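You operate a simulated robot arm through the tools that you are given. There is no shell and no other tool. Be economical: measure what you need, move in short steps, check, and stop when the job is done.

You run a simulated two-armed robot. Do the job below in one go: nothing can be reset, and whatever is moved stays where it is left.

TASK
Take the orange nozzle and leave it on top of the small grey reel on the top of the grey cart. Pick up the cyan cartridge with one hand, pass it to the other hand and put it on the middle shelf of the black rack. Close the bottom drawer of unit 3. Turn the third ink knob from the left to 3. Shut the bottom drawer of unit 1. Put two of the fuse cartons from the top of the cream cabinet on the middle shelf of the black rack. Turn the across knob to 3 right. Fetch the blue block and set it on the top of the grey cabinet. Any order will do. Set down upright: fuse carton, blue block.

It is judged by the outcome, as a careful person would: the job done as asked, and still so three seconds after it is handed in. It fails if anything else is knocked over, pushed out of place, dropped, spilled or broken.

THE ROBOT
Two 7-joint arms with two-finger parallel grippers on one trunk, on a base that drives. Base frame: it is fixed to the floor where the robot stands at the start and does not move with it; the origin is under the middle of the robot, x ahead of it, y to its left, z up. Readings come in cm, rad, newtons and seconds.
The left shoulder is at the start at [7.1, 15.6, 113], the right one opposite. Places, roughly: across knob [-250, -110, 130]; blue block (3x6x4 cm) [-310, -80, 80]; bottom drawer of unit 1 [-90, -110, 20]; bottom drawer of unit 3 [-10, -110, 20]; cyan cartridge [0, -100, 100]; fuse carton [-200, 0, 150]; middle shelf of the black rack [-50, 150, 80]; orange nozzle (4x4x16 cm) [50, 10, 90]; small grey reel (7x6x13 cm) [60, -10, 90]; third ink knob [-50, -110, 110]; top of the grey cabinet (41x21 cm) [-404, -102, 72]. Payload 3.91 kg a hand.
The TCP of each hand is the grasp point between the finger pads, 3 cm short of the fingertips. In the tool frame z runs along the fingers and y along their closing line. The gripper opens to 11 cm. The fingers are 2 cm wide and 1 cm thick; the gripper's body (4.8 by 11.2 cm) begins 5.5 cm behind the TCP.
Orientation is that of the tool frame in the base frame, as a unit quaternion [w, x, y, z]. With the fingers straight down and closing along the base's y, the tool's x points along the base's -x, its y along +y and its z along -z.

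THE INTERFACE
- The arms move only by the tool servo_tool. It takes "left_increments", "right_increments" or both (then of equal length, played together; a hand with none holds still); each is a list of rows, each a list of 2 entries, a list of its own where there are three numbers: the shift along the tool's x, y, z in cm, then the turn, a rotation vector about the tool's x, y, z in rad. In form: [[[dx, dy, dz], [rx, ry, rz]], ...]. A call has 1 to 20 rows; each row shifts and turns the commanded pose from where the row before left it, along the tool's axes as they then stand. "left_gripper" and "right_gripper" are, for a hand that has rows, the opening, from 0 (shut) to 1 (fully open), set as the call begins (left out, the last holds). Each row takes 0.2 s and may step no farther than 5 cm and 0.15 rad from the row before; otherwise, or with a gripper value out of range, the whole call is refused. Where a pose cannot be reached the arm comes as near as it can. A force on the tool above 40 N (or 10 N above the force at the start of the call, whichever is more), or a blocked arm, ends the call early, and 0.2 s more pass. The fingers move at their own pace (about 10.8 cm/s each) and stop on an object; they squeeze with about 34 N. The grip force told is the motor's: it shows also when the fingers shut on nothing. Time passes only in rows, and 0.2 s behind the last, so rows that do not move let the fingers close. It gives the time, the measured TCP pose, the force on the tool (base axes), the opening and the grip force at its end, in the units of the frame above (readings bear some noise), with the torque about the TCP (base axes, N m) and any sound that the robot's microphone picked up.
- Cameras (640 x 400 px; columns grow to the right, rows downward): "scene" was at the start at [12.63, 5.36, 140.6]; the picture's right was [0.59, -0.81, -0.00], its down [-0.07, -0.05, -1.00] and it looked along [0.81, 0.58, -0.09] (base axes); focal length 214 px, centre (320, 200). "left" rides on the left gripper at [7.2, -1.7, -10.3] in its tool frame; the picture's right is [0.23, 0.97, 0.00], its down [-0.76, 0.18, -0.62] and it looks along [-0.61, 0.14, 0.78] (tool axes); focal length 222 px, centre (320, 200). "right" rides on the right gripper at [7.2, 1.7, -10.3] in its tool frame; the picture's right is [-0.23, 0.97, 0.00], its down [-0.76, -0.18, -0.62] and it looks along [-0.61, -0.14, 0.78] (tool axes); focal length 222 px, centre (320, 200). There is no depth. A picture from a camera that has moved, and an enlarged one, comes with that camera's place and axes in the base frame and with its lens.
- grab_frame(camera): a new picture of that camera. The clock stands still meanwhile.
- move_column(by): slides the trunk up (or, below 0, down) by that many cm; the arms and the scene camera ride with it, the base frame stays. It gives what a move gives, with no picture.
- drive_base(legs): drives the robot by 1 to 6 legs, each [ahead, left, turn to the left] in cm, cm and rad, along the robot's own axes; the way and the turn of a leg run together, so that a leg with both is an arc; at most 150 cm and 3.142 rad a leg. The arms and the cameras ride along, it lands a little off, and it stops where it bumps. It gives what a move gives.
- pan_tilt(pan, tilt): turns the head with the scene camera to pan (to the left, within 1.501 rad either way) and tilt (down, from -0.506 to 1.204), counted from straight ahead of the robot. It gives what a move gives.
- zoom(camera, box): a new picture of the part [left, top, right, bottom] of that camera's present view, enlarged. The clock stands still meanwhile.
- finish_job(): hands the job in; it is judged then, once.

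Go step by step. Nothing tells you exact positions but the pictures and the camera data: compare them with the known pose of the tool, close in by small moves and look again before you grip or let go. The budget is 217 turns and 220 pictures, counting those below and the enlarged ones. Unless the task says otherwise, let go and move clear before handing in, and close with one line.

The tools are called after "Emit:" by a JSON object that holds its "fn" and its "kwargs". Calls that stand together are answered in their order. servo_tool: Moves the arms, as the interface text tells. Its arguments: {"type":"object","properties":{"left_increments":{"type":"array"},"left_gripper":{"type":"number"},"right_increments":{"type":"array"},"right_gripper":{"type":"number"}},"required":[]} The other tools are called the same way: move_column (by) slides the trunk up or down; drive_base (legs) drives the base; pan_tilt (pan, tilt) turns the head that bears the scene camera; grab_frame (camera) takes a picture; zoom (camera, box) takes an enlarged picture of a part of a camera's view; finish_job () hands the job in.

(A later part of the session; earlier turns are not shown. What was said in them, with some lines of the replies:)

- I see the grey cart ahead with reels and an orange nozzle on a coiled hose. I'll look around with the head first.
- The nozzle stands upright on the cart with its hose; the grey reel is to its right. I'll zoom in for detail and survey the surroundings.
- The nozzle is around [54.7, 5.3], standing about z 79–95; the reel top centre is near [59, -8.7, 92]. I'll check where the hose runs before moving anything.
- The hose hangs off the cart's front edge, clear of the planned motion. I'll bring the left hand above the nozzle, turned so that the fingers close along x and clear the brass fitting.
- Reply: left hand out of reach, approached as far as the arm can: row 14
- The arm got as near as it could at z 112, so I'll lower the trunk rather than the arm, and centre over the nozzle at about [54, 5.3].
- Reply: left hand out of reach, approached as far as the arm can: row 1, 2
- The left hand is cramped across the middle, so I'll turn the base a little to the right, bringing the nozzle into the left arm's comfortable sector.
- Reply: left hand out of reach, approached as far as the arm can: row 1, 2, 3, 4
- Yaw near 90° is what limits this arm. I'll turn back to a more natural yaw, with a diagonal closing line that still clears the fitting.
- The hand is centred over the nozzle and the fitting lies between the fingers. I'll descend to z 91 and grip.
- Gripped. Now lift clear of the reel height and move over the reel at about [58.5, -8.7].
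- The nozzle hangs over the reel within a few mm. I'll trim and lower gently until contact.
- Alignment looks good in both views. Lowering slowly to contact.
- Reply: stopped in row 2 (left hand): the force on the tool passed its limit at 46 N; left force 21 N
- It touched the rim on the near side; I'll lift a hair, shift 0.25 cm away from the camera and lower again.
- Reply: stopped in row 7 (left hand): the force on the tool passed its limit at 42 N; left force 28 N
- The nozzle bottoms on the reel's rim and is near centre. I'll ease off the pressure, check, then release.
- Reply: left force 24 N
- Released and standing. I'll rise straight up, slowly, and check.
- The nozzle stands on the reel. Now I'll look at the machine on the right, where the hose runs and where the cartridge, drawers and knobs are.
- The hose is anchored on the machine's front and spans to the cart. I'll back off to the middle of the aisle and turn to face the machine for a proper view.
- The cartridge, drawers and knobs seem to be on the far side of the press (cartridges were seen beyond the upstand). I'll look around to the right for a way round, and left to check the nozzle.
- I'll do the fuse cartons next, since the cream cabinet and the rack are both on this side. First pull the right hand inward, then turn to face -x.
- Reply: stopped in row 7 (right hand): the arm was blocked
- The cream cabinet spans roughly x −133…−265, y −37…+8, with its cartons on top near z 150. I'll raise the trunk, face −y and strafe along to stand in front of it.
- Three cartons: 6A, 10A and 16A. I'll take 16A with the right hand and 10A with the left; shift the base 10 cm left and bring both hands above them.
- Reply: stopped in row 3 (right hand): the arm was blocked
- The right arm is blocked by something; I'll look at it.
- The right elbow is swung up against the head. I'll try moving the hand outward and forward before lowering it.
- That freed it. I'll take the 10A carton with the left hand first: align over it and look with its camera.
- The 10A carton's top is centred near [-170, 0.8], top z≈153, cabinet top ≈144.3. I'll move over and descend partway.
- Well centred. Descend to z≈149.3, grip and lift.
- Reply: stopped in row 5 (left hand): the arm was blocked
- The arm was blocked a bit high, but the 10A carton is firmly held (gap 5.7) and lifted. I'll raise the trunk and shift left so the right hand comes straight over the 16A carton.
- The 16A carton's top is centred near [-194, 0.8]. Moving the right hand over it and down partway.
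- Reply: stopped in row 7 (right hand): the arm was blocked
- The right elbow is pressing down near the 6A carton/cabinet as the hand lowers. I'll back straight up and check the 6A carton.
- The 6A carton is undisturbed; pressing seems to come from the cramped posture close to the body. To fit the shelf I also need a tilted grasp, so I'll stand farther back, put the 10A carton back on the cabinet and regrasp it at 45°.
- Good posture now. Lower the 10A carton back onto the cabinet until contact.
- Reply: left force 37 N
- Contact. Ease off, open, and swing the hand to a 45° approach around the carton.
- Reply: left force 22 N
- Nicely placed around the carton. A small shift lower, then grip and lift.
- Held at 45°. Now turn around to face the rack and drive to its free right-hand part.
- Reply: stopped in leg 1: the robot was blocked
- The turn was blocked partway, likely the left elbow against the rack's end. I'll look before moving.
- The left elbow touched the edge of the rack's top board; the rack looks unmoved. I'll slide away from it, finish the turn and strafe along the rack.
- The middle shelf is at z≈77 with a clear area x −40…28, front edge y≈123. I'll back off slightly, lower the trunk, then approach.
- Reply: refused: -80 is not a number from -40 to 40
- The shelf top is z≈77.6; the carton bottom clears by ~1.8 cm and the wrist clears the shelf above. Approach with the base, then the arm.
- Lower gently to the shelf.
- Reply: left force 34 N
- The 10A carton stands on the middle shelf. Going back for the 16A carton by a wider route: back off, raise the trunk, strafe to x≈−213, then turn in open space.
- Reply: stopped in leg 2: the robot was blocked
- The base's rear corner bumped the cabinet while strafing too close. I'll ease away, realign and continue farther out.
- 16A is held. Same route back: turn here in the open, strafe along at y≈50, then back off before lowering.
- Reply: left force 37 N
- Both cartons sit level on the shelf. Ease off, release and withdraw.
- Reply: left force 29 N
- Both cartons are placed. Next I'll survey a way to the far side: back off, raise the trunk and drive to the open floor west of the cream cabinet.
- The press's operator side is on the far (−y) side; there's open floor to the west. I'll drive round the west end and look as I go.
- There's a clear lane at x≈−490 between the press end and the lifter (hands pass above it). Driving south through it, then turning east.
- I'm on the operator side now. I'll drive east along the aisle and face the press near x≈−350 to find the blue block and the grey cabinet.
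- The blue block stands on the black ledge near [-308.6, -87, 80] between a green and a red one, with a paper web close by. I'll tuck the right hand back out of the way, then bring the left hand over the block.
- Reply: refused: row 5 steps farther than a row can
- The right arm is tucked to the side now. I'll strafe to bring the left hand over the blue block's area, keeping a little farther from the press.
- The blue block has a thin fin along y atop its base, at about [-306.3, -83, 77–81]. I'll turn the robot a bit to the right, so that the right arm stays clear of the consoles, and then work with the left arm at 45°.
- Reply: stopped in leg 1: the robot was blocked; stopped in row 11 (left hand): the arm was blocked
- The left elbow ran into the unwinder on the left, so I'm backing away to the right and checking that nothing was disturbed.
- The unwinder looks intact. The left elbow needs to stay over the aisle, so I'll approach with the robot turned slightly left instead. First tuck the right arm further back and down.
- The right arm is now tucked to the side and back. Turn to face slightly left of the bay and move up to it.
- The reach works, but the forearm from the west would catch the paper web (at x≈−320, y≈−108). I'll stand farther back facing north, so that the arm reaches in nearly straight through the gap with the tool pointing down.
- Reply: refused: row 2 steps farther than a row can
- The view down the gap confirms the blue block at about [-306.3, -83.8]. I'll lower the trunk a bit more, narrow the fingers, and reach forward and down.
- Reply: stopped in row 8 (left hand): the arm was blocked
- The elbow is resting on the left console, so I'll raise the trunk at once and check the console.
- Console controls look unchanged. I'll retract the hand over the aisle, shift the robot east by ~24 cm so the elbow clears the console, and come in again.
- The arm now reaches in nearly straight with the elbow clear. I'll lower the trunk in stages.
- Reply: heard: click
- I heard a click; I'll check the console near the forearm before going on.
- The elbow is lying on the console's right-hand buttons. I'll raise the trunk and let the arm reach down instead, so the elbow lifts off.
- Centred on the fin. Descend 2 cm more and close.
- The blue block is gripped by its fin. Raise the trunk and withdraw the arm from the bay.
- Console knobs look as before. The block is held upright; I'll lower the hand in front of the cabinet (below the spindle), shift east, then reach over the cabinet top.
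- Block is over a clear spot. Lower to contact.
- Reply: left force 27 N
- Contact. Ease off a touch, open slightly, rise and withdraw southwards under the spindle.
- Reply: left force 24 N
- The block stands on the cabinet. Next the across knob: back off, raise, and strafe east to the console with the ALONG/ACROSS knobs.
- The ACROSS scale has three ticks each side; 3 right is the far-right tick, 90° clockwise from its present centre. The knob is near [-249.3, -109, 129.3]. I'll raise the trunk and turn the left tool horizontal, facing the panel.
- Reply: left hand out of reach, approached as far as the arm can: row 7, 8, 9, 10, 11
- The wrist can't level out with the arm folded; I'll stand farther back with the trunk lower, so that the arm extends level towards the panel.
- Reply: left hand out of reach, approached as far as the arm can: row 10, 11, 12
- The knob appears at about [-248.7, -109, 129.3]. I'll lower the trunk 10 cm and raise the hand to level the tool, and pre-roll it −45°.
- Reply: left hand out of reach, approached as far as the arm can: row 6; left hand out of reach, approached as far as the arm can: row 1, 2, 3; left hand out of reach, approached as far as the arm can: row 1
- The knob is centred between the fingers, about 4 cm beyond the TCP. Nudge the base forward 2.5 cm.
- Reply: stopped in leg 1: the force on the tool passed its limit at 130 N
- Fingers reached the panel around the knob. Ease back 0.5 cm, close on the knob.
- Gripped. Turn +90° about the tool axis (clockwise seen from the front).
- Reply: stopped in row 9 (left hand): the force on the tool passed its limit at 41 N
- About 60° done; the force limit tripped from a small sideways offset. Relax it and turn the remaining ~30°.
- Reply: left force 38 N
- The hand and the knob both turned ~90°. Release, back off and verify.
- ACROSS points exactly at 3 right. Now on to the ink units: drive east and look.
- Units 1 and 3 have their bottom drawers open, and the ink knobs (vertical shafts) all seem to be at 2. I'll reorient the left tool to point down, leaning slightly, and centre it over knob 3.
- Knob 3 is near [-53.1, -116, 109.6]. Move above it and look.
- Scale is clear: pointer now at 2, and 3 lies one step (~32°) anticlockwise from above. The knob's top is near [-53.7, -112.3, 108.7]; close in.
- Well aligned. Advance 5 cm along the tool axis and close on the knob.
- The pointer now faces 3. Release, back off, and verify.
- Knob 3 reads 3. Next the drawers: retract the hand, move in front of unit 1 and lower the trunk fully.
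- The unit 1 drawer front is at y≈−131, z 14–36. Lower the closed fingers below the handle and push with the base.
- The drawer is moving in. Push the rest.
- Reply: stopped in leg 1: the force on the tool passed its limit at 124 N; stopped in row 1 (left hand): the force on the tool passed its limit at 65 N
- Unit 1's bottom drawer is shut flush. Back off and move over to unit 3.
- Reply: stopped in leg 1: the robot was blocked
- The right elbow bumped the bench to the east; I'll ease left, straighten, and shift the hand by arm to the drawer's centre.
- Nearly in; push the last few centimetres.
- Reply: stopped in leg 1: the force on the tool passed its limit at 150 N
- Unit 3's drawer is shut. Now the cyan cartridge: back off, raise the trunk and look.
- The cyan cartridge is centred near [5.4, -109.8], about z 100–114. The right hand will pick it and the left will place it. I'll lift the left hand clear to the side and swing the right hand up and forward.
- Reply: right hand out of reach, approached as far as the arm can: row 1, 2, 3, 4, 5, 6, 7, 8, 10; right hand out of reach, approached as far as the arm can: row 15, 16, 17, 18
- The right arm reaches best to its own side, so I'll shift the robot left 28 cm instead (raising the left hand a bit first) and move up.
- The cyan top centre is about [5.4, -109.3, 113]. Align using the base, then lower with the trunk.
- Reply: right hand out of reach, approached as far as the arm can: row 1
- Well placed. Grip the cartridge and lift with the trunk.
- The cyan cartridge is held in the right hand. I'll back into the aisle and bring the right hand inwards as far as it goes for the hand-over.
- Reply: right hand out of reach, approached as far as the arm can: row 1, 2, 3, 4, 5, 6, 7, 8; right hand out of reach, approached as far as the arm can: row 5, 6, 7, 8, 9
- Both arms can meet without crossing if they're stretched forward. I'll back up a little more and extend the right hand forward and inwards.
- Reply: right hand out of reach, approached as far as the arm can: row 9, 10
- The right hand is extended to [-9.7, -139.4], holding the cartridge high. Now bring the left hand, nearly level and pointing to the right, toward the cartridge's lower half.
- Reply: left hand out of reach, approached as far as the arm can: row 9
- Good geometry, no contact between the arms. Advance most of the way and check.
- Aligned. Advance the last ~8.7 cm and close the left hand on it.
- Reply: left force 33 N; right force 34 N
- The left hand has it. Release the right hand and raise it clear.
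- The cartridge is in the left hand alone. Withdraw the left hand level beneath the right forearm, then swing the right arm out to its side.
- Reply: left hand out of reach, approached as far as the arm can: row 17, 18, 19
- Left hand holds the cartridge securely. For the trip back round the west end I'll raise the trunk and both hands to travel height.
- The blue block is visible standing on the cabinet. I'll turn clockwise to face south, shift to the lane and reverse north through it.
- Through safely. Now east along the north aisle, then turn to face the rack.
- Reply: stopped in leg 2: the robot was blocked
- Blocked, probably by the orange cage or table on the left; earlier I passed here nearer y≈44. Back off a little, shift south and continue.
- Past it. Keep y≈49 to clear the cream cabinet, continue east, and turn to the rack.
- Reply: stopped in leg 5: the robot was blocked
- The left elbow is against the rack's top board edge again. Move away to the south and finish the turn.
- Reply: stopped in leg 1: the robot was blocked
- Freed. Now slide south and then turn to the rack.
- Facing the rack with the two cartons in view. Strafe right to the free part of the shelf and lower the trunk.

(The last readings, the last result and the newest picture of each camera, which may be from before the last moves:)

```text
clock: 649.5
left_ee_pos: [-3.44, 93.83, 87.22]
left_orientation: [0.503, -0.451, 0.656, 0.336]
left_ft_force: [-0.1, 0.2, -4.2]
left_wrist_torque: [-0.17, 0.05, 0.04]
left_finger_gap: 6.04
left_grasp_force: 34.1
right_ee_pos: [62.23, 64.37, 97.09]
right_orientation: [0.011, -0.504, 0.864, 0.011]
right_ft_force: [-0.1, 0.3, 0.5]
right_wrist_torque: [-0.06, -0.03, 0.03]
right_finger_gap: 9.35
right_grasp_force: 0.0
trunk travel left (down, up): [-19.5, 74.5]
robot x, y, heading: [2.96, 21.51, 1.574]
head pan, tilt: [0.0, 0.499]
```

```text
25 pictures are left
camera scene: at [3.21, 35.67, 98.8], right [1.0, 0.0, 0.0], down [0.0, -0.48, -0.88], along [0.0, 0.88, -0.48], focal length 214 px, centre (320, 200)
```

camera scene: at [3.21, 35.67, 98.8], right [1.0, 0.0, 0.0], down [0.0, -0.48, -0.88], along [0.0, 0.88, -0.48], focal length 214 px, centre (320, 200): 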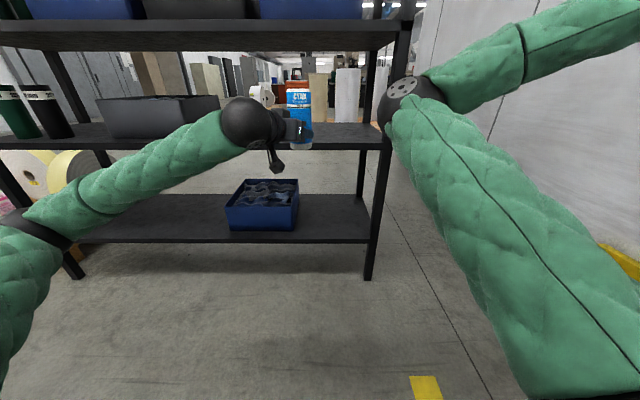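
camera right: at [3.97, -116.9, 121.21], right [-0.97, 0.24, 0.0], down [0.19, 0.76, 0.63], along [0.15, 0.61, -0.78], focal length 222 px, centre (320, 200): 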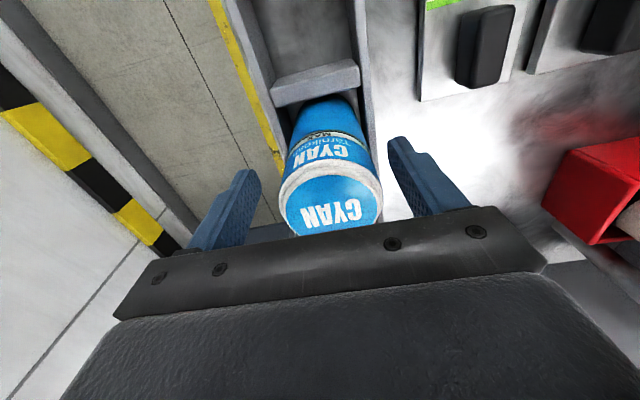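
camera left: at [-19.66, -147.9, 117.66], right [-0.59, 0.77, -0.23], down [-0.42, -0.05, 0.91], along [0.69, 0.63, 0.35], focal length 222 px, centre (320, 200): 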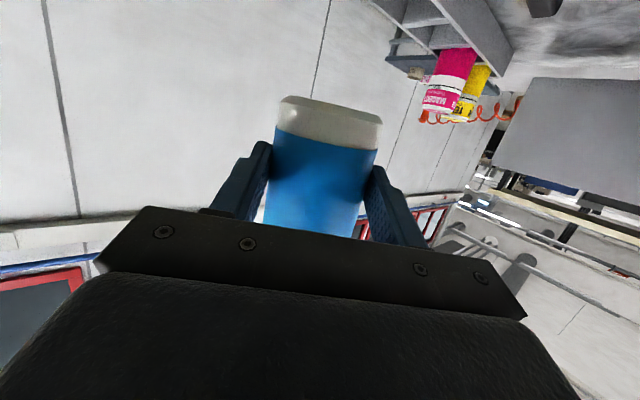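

I'll shift the hand right by arm to clear the 10A carton, drive up 22 cm, then extend.

Emit:
{"fn": "servo_tool", "kwargs": {"left_increments": [[[-0.4, -3.7, 1.4], [0, 0, 0]], [[-0.4, -3.9, 1.5], [0, 0, 0]], [[0, 0, 0], [0, 0, 0]]]}}

Emit:
{"fn": "drive_base", "kwargs": {"legs": [[22, 0, 0]]}}

Emit:
{"fn": "zoom", "kwargs": {"camera": "scene", "box": [200, 40, 440, 190]}}

Emit:
{"fn": "grab_frame", "kwargs": {"camera": "left"}}

```text
clock: 650.3
left_ee_pos: [4.93, 94.29, 87.48]
left_orientation: [0.502, -0.453, 0.655, 0.338]
left_ft_force: [0.6, -0.8, -4.6]
left_wrist_torque: [-0.11, 0.04, 0.02]
left_finger_gap: 6.07
left_grasp_force: 34.1
right_ee_pos: [62.22, 64.55, 97.11]
right_orientation: [0.01, -0.504, 0.864, 0.011]
right_ft_force: [-0.3, -0.1, 0.2]
right_wrist_torque: [-0.01, 0.04, -0.01]
right_finger_gap: 9.35
right_grasp_force: 0.0
trunk travel left (down, up): [-19.5, 74.5]
robot x, y, heading: [3.19, 21.46, 1.575]
head pan, tilt: [0.0, 0.499]
```

```text
clock: 652.0
left_ee_pos: [4.68, 116.56, 87.29]
left_orientation: [0.503, -0.452, 0.655, 0.338]
left_ft_force: [0.3, -0.4, -4.8]
left_wrist_torque: [-0.17, 0.02, 0.0]
left_finger_gap: 6.06
left_grasp_force: 34.1
right_ee_pos: [62.06, 87.04, 97.15]
right_orientation: [0.011, -0.505, 0.863, 0.012]
right_ft_force: [-0.9, 0.3, -0.4]
right_wrist_torque: [0.0, 0.0, -0.02]
right_finger_gap: 9.33
right_grasp_force: 0.0
trunk travel left (down, up): [-19.5, 74.5]
robot x, y, heading: [3.13, 43.67, 1.571]
head pan, tilt: [0.0, 0.499]
```

```text
2.67 times, centred on (320, 115) of scene
camera zoom: at [3.14, 58.07, 98.78], right [1.0, 0.0, 0.0], down [0.0, -0.48, -0.88], along [0.0, 0.88, -0.48], focal length 572 px, centre (320, 427)
```

zoom: 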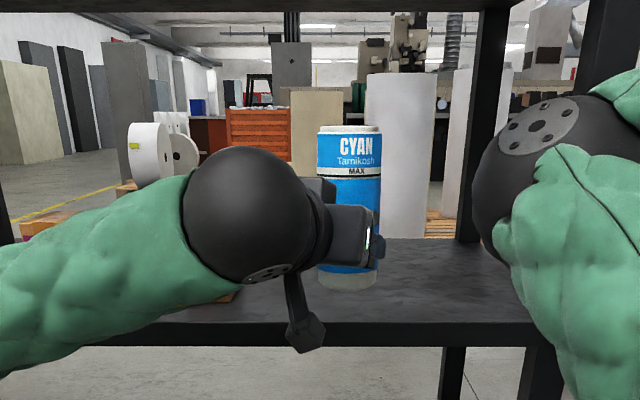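

```text
23 pictures are left
camera left: at [1.96, 104.78, 83.08], right [-0.93, 0.3, -0.23], down [-0.32, -0.3, 0.9], along [0.2, 0.91, 0.37], focal length 222 px, centre (320, 200)
```

left: 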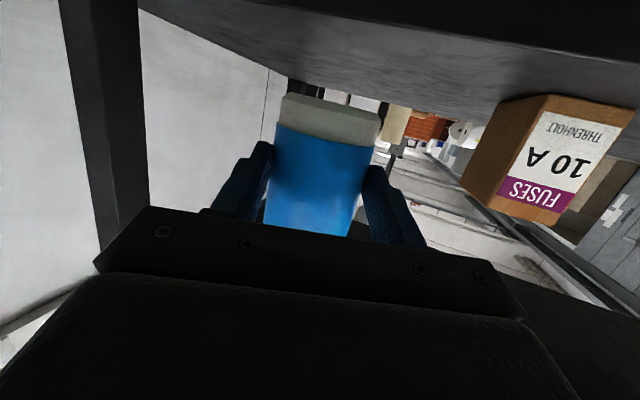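

Clear of the carton. Extend over the shelf.

Emit:
{"fn": "servo_tool", "kwargs": {"left_increments": [[[-0.9, 1.18, 2.9], [0, 0, 0]], [[-0.9, 1.18, 2.9], [0, 0, 0]], [[-0.9, 1.18, 2.9], [0, 0, 0]], [[-0.9, 1.18, 2.9], [0, 0, 0]], [[0, 0, 0], [0, 0, 0]]]}}

Emit:
{"fn": "grab_frame", "kwargs": {"camera": "left"}}

```text
clock: 653.2
left_ee_pos: [4.93, 129.56, 87.6]
left_orientation: [0.503, -0.452, 0.655, 0.338]
left_ft_force: [-0.4, -1.0, -4.6]
left_wrist_torque: [-0.14, 0.04, 0.04]
left_finger_gap: 6.04
left_grasp_force: 34.1
right_ee_pos: [62.14, 86.99, 97.11]
right_orientation: [0.01, -0.505, 0.863, 0.012]
right_ft_force: [0.0, 0.1, 0.8]
right_wrist_torque: [0.0, -0.04, -0.01]
right_finger_gap: 9.33
right_grasp_force: 0.0
trunk travel left (down, up): [-19.5, 74.5]
robot x, y, heading: [2.85, 43.85, 1.574]
head pan, tilt: [0.0, 0.499]
```

```text
22 pictures are left
camera left: at [2.12, 117.69, 83.41], right [-0.93, 0.3, -0.23], down [-0.32, -0.3, 0.9], along [0.2, 0.91, 0.37], focal length 222 px, centre (320, 200)
```

left: 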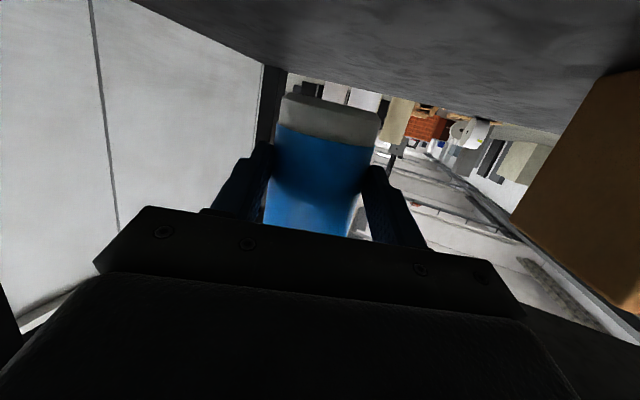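

Emit:
{"fn": "servo_tool", "kwargs": {"left_increments": [[[0.96, 0, 0.29], [0, 0, 0]], [[0.96, 0, 0.29], [0, 0, 0]], [[0.96, 0, 0.29], [0, 0, 0]], [[0.38, 0, 0.12], [0, 0, 0]], [[0.38, 0, 0.12], [0, 0, 0]], [[0.38, 0, 0.12], [0, 0, 0]], [[0.38, 0, 0.12], [0, 0, 0]], [[0.38, 0, 0.12], [0, 0, 0]], [[0.38, 0, 0.12], [0, 0, 0]], [[0.38, 0, 0.12], [0, 0, 0]]]}}

Emit:
{"fn": "zoom", "kwargs": {"camera": "scene", "box": [240, 60, 400, 160]}}

```text
clock: 655.4
left_ee_pos: [4.74, 129.64, 82.5]
left_orientation: [0.505, -0.451, 0.653, 0.34]
left_ft_force: [2.2, 11.3, 35.4]
left_wrist_torque: [1.25, 0.27, -0.21]
left_finger_gap: 6.11
left_grasp_force: 34.3
right_ee_pos: [62.12, 86.77, 97.23]
right_orientation: [0.011, -0.505, 0.863, 0.012]
right_ft_force: [0.6, 0.3, 0.7]
right_wrist_torque: [0.07, 0.02, -0.03]
right_finger_gap: 9.36
right_grasp_force: 0.1
trunk travel left (down, up): [-19.5, 74.5]
robot x, y, heading: [2.97, 43.75, 1.574]
head pan, tilt: [0.0, 0.499]
```

```text
4.00 times, centred on (320, 110) of scene
camera zoom: at [3.16, 57.85, 98.9], right [1.0, 0.0, 0.0], down [0.0, -0.48, -0.88], along [0.0, 0.88, -0.48], focal length 858 px, centre (320, 560)
```

zoom: 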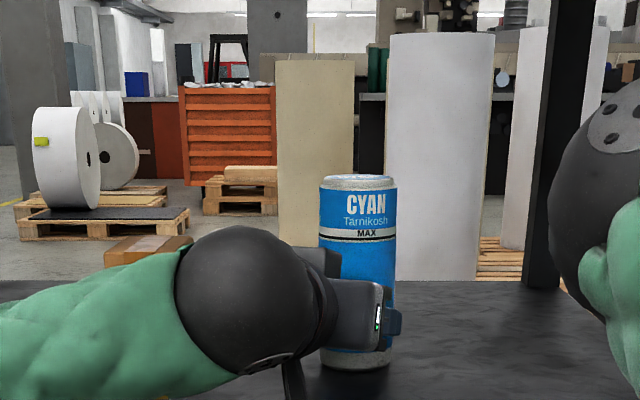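

Standing on the shelf with contact. Ease off, open, and back straight out along the tool axis.

Emit:
{"fn": "servo_tool", "kwargs": {"left_increments": [[[-0.25, 0, -0.08], [0, 0, 0]], [[0, 0, 0], [0, 0, 0]]]}}

Emit:
{"fn": "servo_tool", "kwargs": {"left_increments": [[[0, 0, 0], [0, 0, 0]], [[0, 0, 0], [0, 0, 0]], [[0, 0, 0], [0, 0, 0]], [[0, 0, 0], [0, 0, 0]], [[0, 0, -2], [0, 0, 0]], [[0, 0, -3], [0, 0, 0]], [[0, 0, -3], [0, 0, 0]], [[0, 0, -3], [0, 0, 0]], [[0, 0, -3], [0, 0, 0]], [[0, 0, 0], [0, 0, 0]]], "left_gripper": 0.9}}

Emit:
{"fn": "grab_frame", "kwargs": {"camera": "left"}}

```text
clock: 656.0
left_ee_pos: [4.82, 129.57, 82.48]
left_orientation: [0.504, -0.451, 0.654, 0.339]
left_ft_force: [3.3, 6.3, 33.3]
left_wrist_torque: [1.39, -0.02, -0.16]
left_finger_gap: 6.07
left_grasp_force: 34.0
right_ee_pos: [62.1, 86.69, 97.28]
right_orientation: [0.011, -0.505, 0.863, 0.013]
right_ft_force: [0.0, -0.2, -0.7]
right_wrist_torque: [0.05, -0.01, 0.0]
right_finger_gap: 9.36
right_grasp_force: 0.0
trunk travel left (down, up): [-19.5, 74.5]
robot x, y, heading: [3.08, 43.86, 1.575]
head pan, tilt: [0.0, 0.499]
```

```text
clock: 658.2
left_ee_pos: [-0.12, 117.38, 85.95]
left_orientation: [0.503, -0.452, 0.655, 0.337]
left_ft_force: [-0.1, 0.1, 0.3]
left_wrist_torque: [0.03, 0.0, 0.01]
left_finger_gap: 9.9
left_grasp_force: 0.0
right_ee_pos: [62.06, 87.01, 97.11]
right_orientation: [0.01, -0.505, 0.863, 0.011]
right_ft_force: [-0.1, 0.4, 0.2]
right_wrist_torque: [0.01, -0.01, 0.01]
right_finger_gap: 9.36
right_grasp_force: 0.1
trunk travel left (down, up): [-19.5, 74.5]
robot x, y, heading: [2.63, 43.73, 1.574]
head pan, tilt: [0.0, 0.499]
```

```text
20 pictures are left
camera left: at [-2.68, 105.53, 81.57], right [-0.93, 0.3, -0.23], down [-0.32, -0.3, 0.9], along [0.2, 0.91, 0.37], focal length 222 px, centre (320, 200)
```

left: 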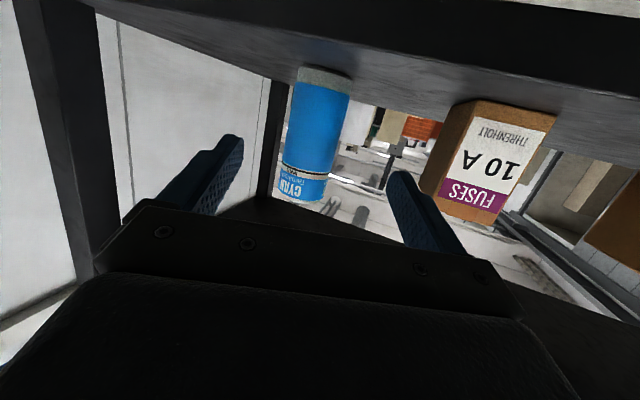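

The cartridge stands on the middle shelf. Back off and check the shelf and the nozzle.

Emit:
{"fn": "drive_base", "kwargs": {"legs": [[-18, 0, 0]]}}

Emit:
{"fn": "grab_frame", "kwargs": {"camera": "scene"}}

Emit:
{"fn": "pan_tilt", "kwargs": {"pan": -1.5, "tilt": 0.3}}

Emit:
{"fn": "grab_frame", "kwargs": {"camera": "scene"}}

```text
clock: 659.7
left_ee_pos: [0.11, 99.29, 85.86]
left_orientation: [0.504, -0.45, 0.656, 0.336]
left_ft_force: [0.5, -1.0, 0.9]
left_wrist_torque: [0.0, 0.0, 0.0]
left_finger_gap: 9.88
left_grasp_force: 0.0
right_ee_pos: [62.23, 68.61, 97.09]
right_orientation: [0.011, -0.503, 0.864, 0.012]
right_ft_force: [-0.8, -0.1, -0.4]
right_wrist_torque: [0.0, 0.0, -0.01]
right_finger_gap: 9.36
right_grasp_force: 0.1
trunk travel left (down, up): [-19.5, 74.5]
robot x, y, heading: [3.22, 25.58, 1.576]
head pan, tilt: [0.0, 0.499]
```

```text
19 pictures are left
camera scene: at [3.21, 39.85, 98.82], right [1.0, 0.0, 0.0], down [0.0, -0.48, -0.88], along [0.0, 0.88, -0.48], focal length 214 px, centre (320, 200)
```

scene: 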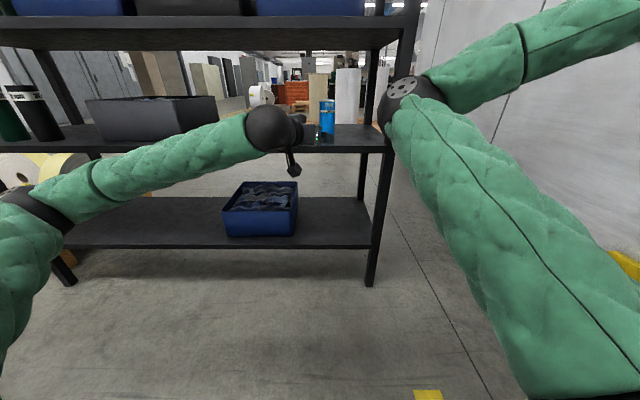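

```text
clock: 661.3
left_ee_pos: [0.13, 99.28, 85.87]
left_orientation: [0.503, -0.451, 0.655, 0.337]
left_ft_force: [0.0, 0.6, 0.2]
left_wrist_torque: [-0.03, 0.01, 0.03]
left_finger_gap: 9.89
left_grasp_force: 0.0
right_ee_pos: [62.19, 68.67, 97.1]
right_orientation: [0.01, -0.503, 0.864, 0.011]
right_ft_force: [0.0, -0.4, 0.4]
right_wrist_torque: [-0.02, -0.02, 0.03]
right_finger_gap: 9.34
right_grasp_force: 0.0
trunk travel left (down, up): [-19.5, 74.5]
robot x, y, heading: [2.98, 25.63, 1.57]
head pan, tilt: [-1.499, 0.3]
```

```text
18 pictures are left
camera scene: at [12.52, 31.48, 100.64], right [0.07, -1.0, 0.0], down [-0.29, -0.02, -0.96], along [0.95, 0.07, -0.3], focal length 214 px, centre (320, 200)
```

scene: 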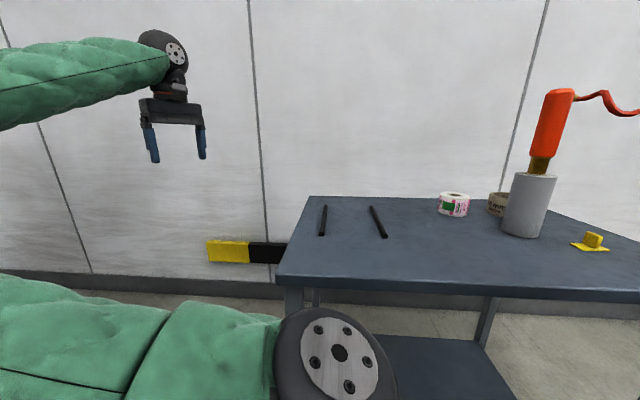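

Everything checks out: the nozzle stands on the small grey reel, both hands are empty and clear, and the shelf holds the cartridge and two cartons. I'm handing in.

Emit:
{"fn": "finish_job", "kwargs": {}}

```text
The job is handed in.
```

All eight tasks were done as asked and handed in. On the way the robot bumped the rack, cream cabinet, unwinder, an aisle obstacle by the orange cage and the east bench. Its elbow also pressed the left console, and I heard one click there, but I saw nothing moved; I didn't recheck the cage or bench.
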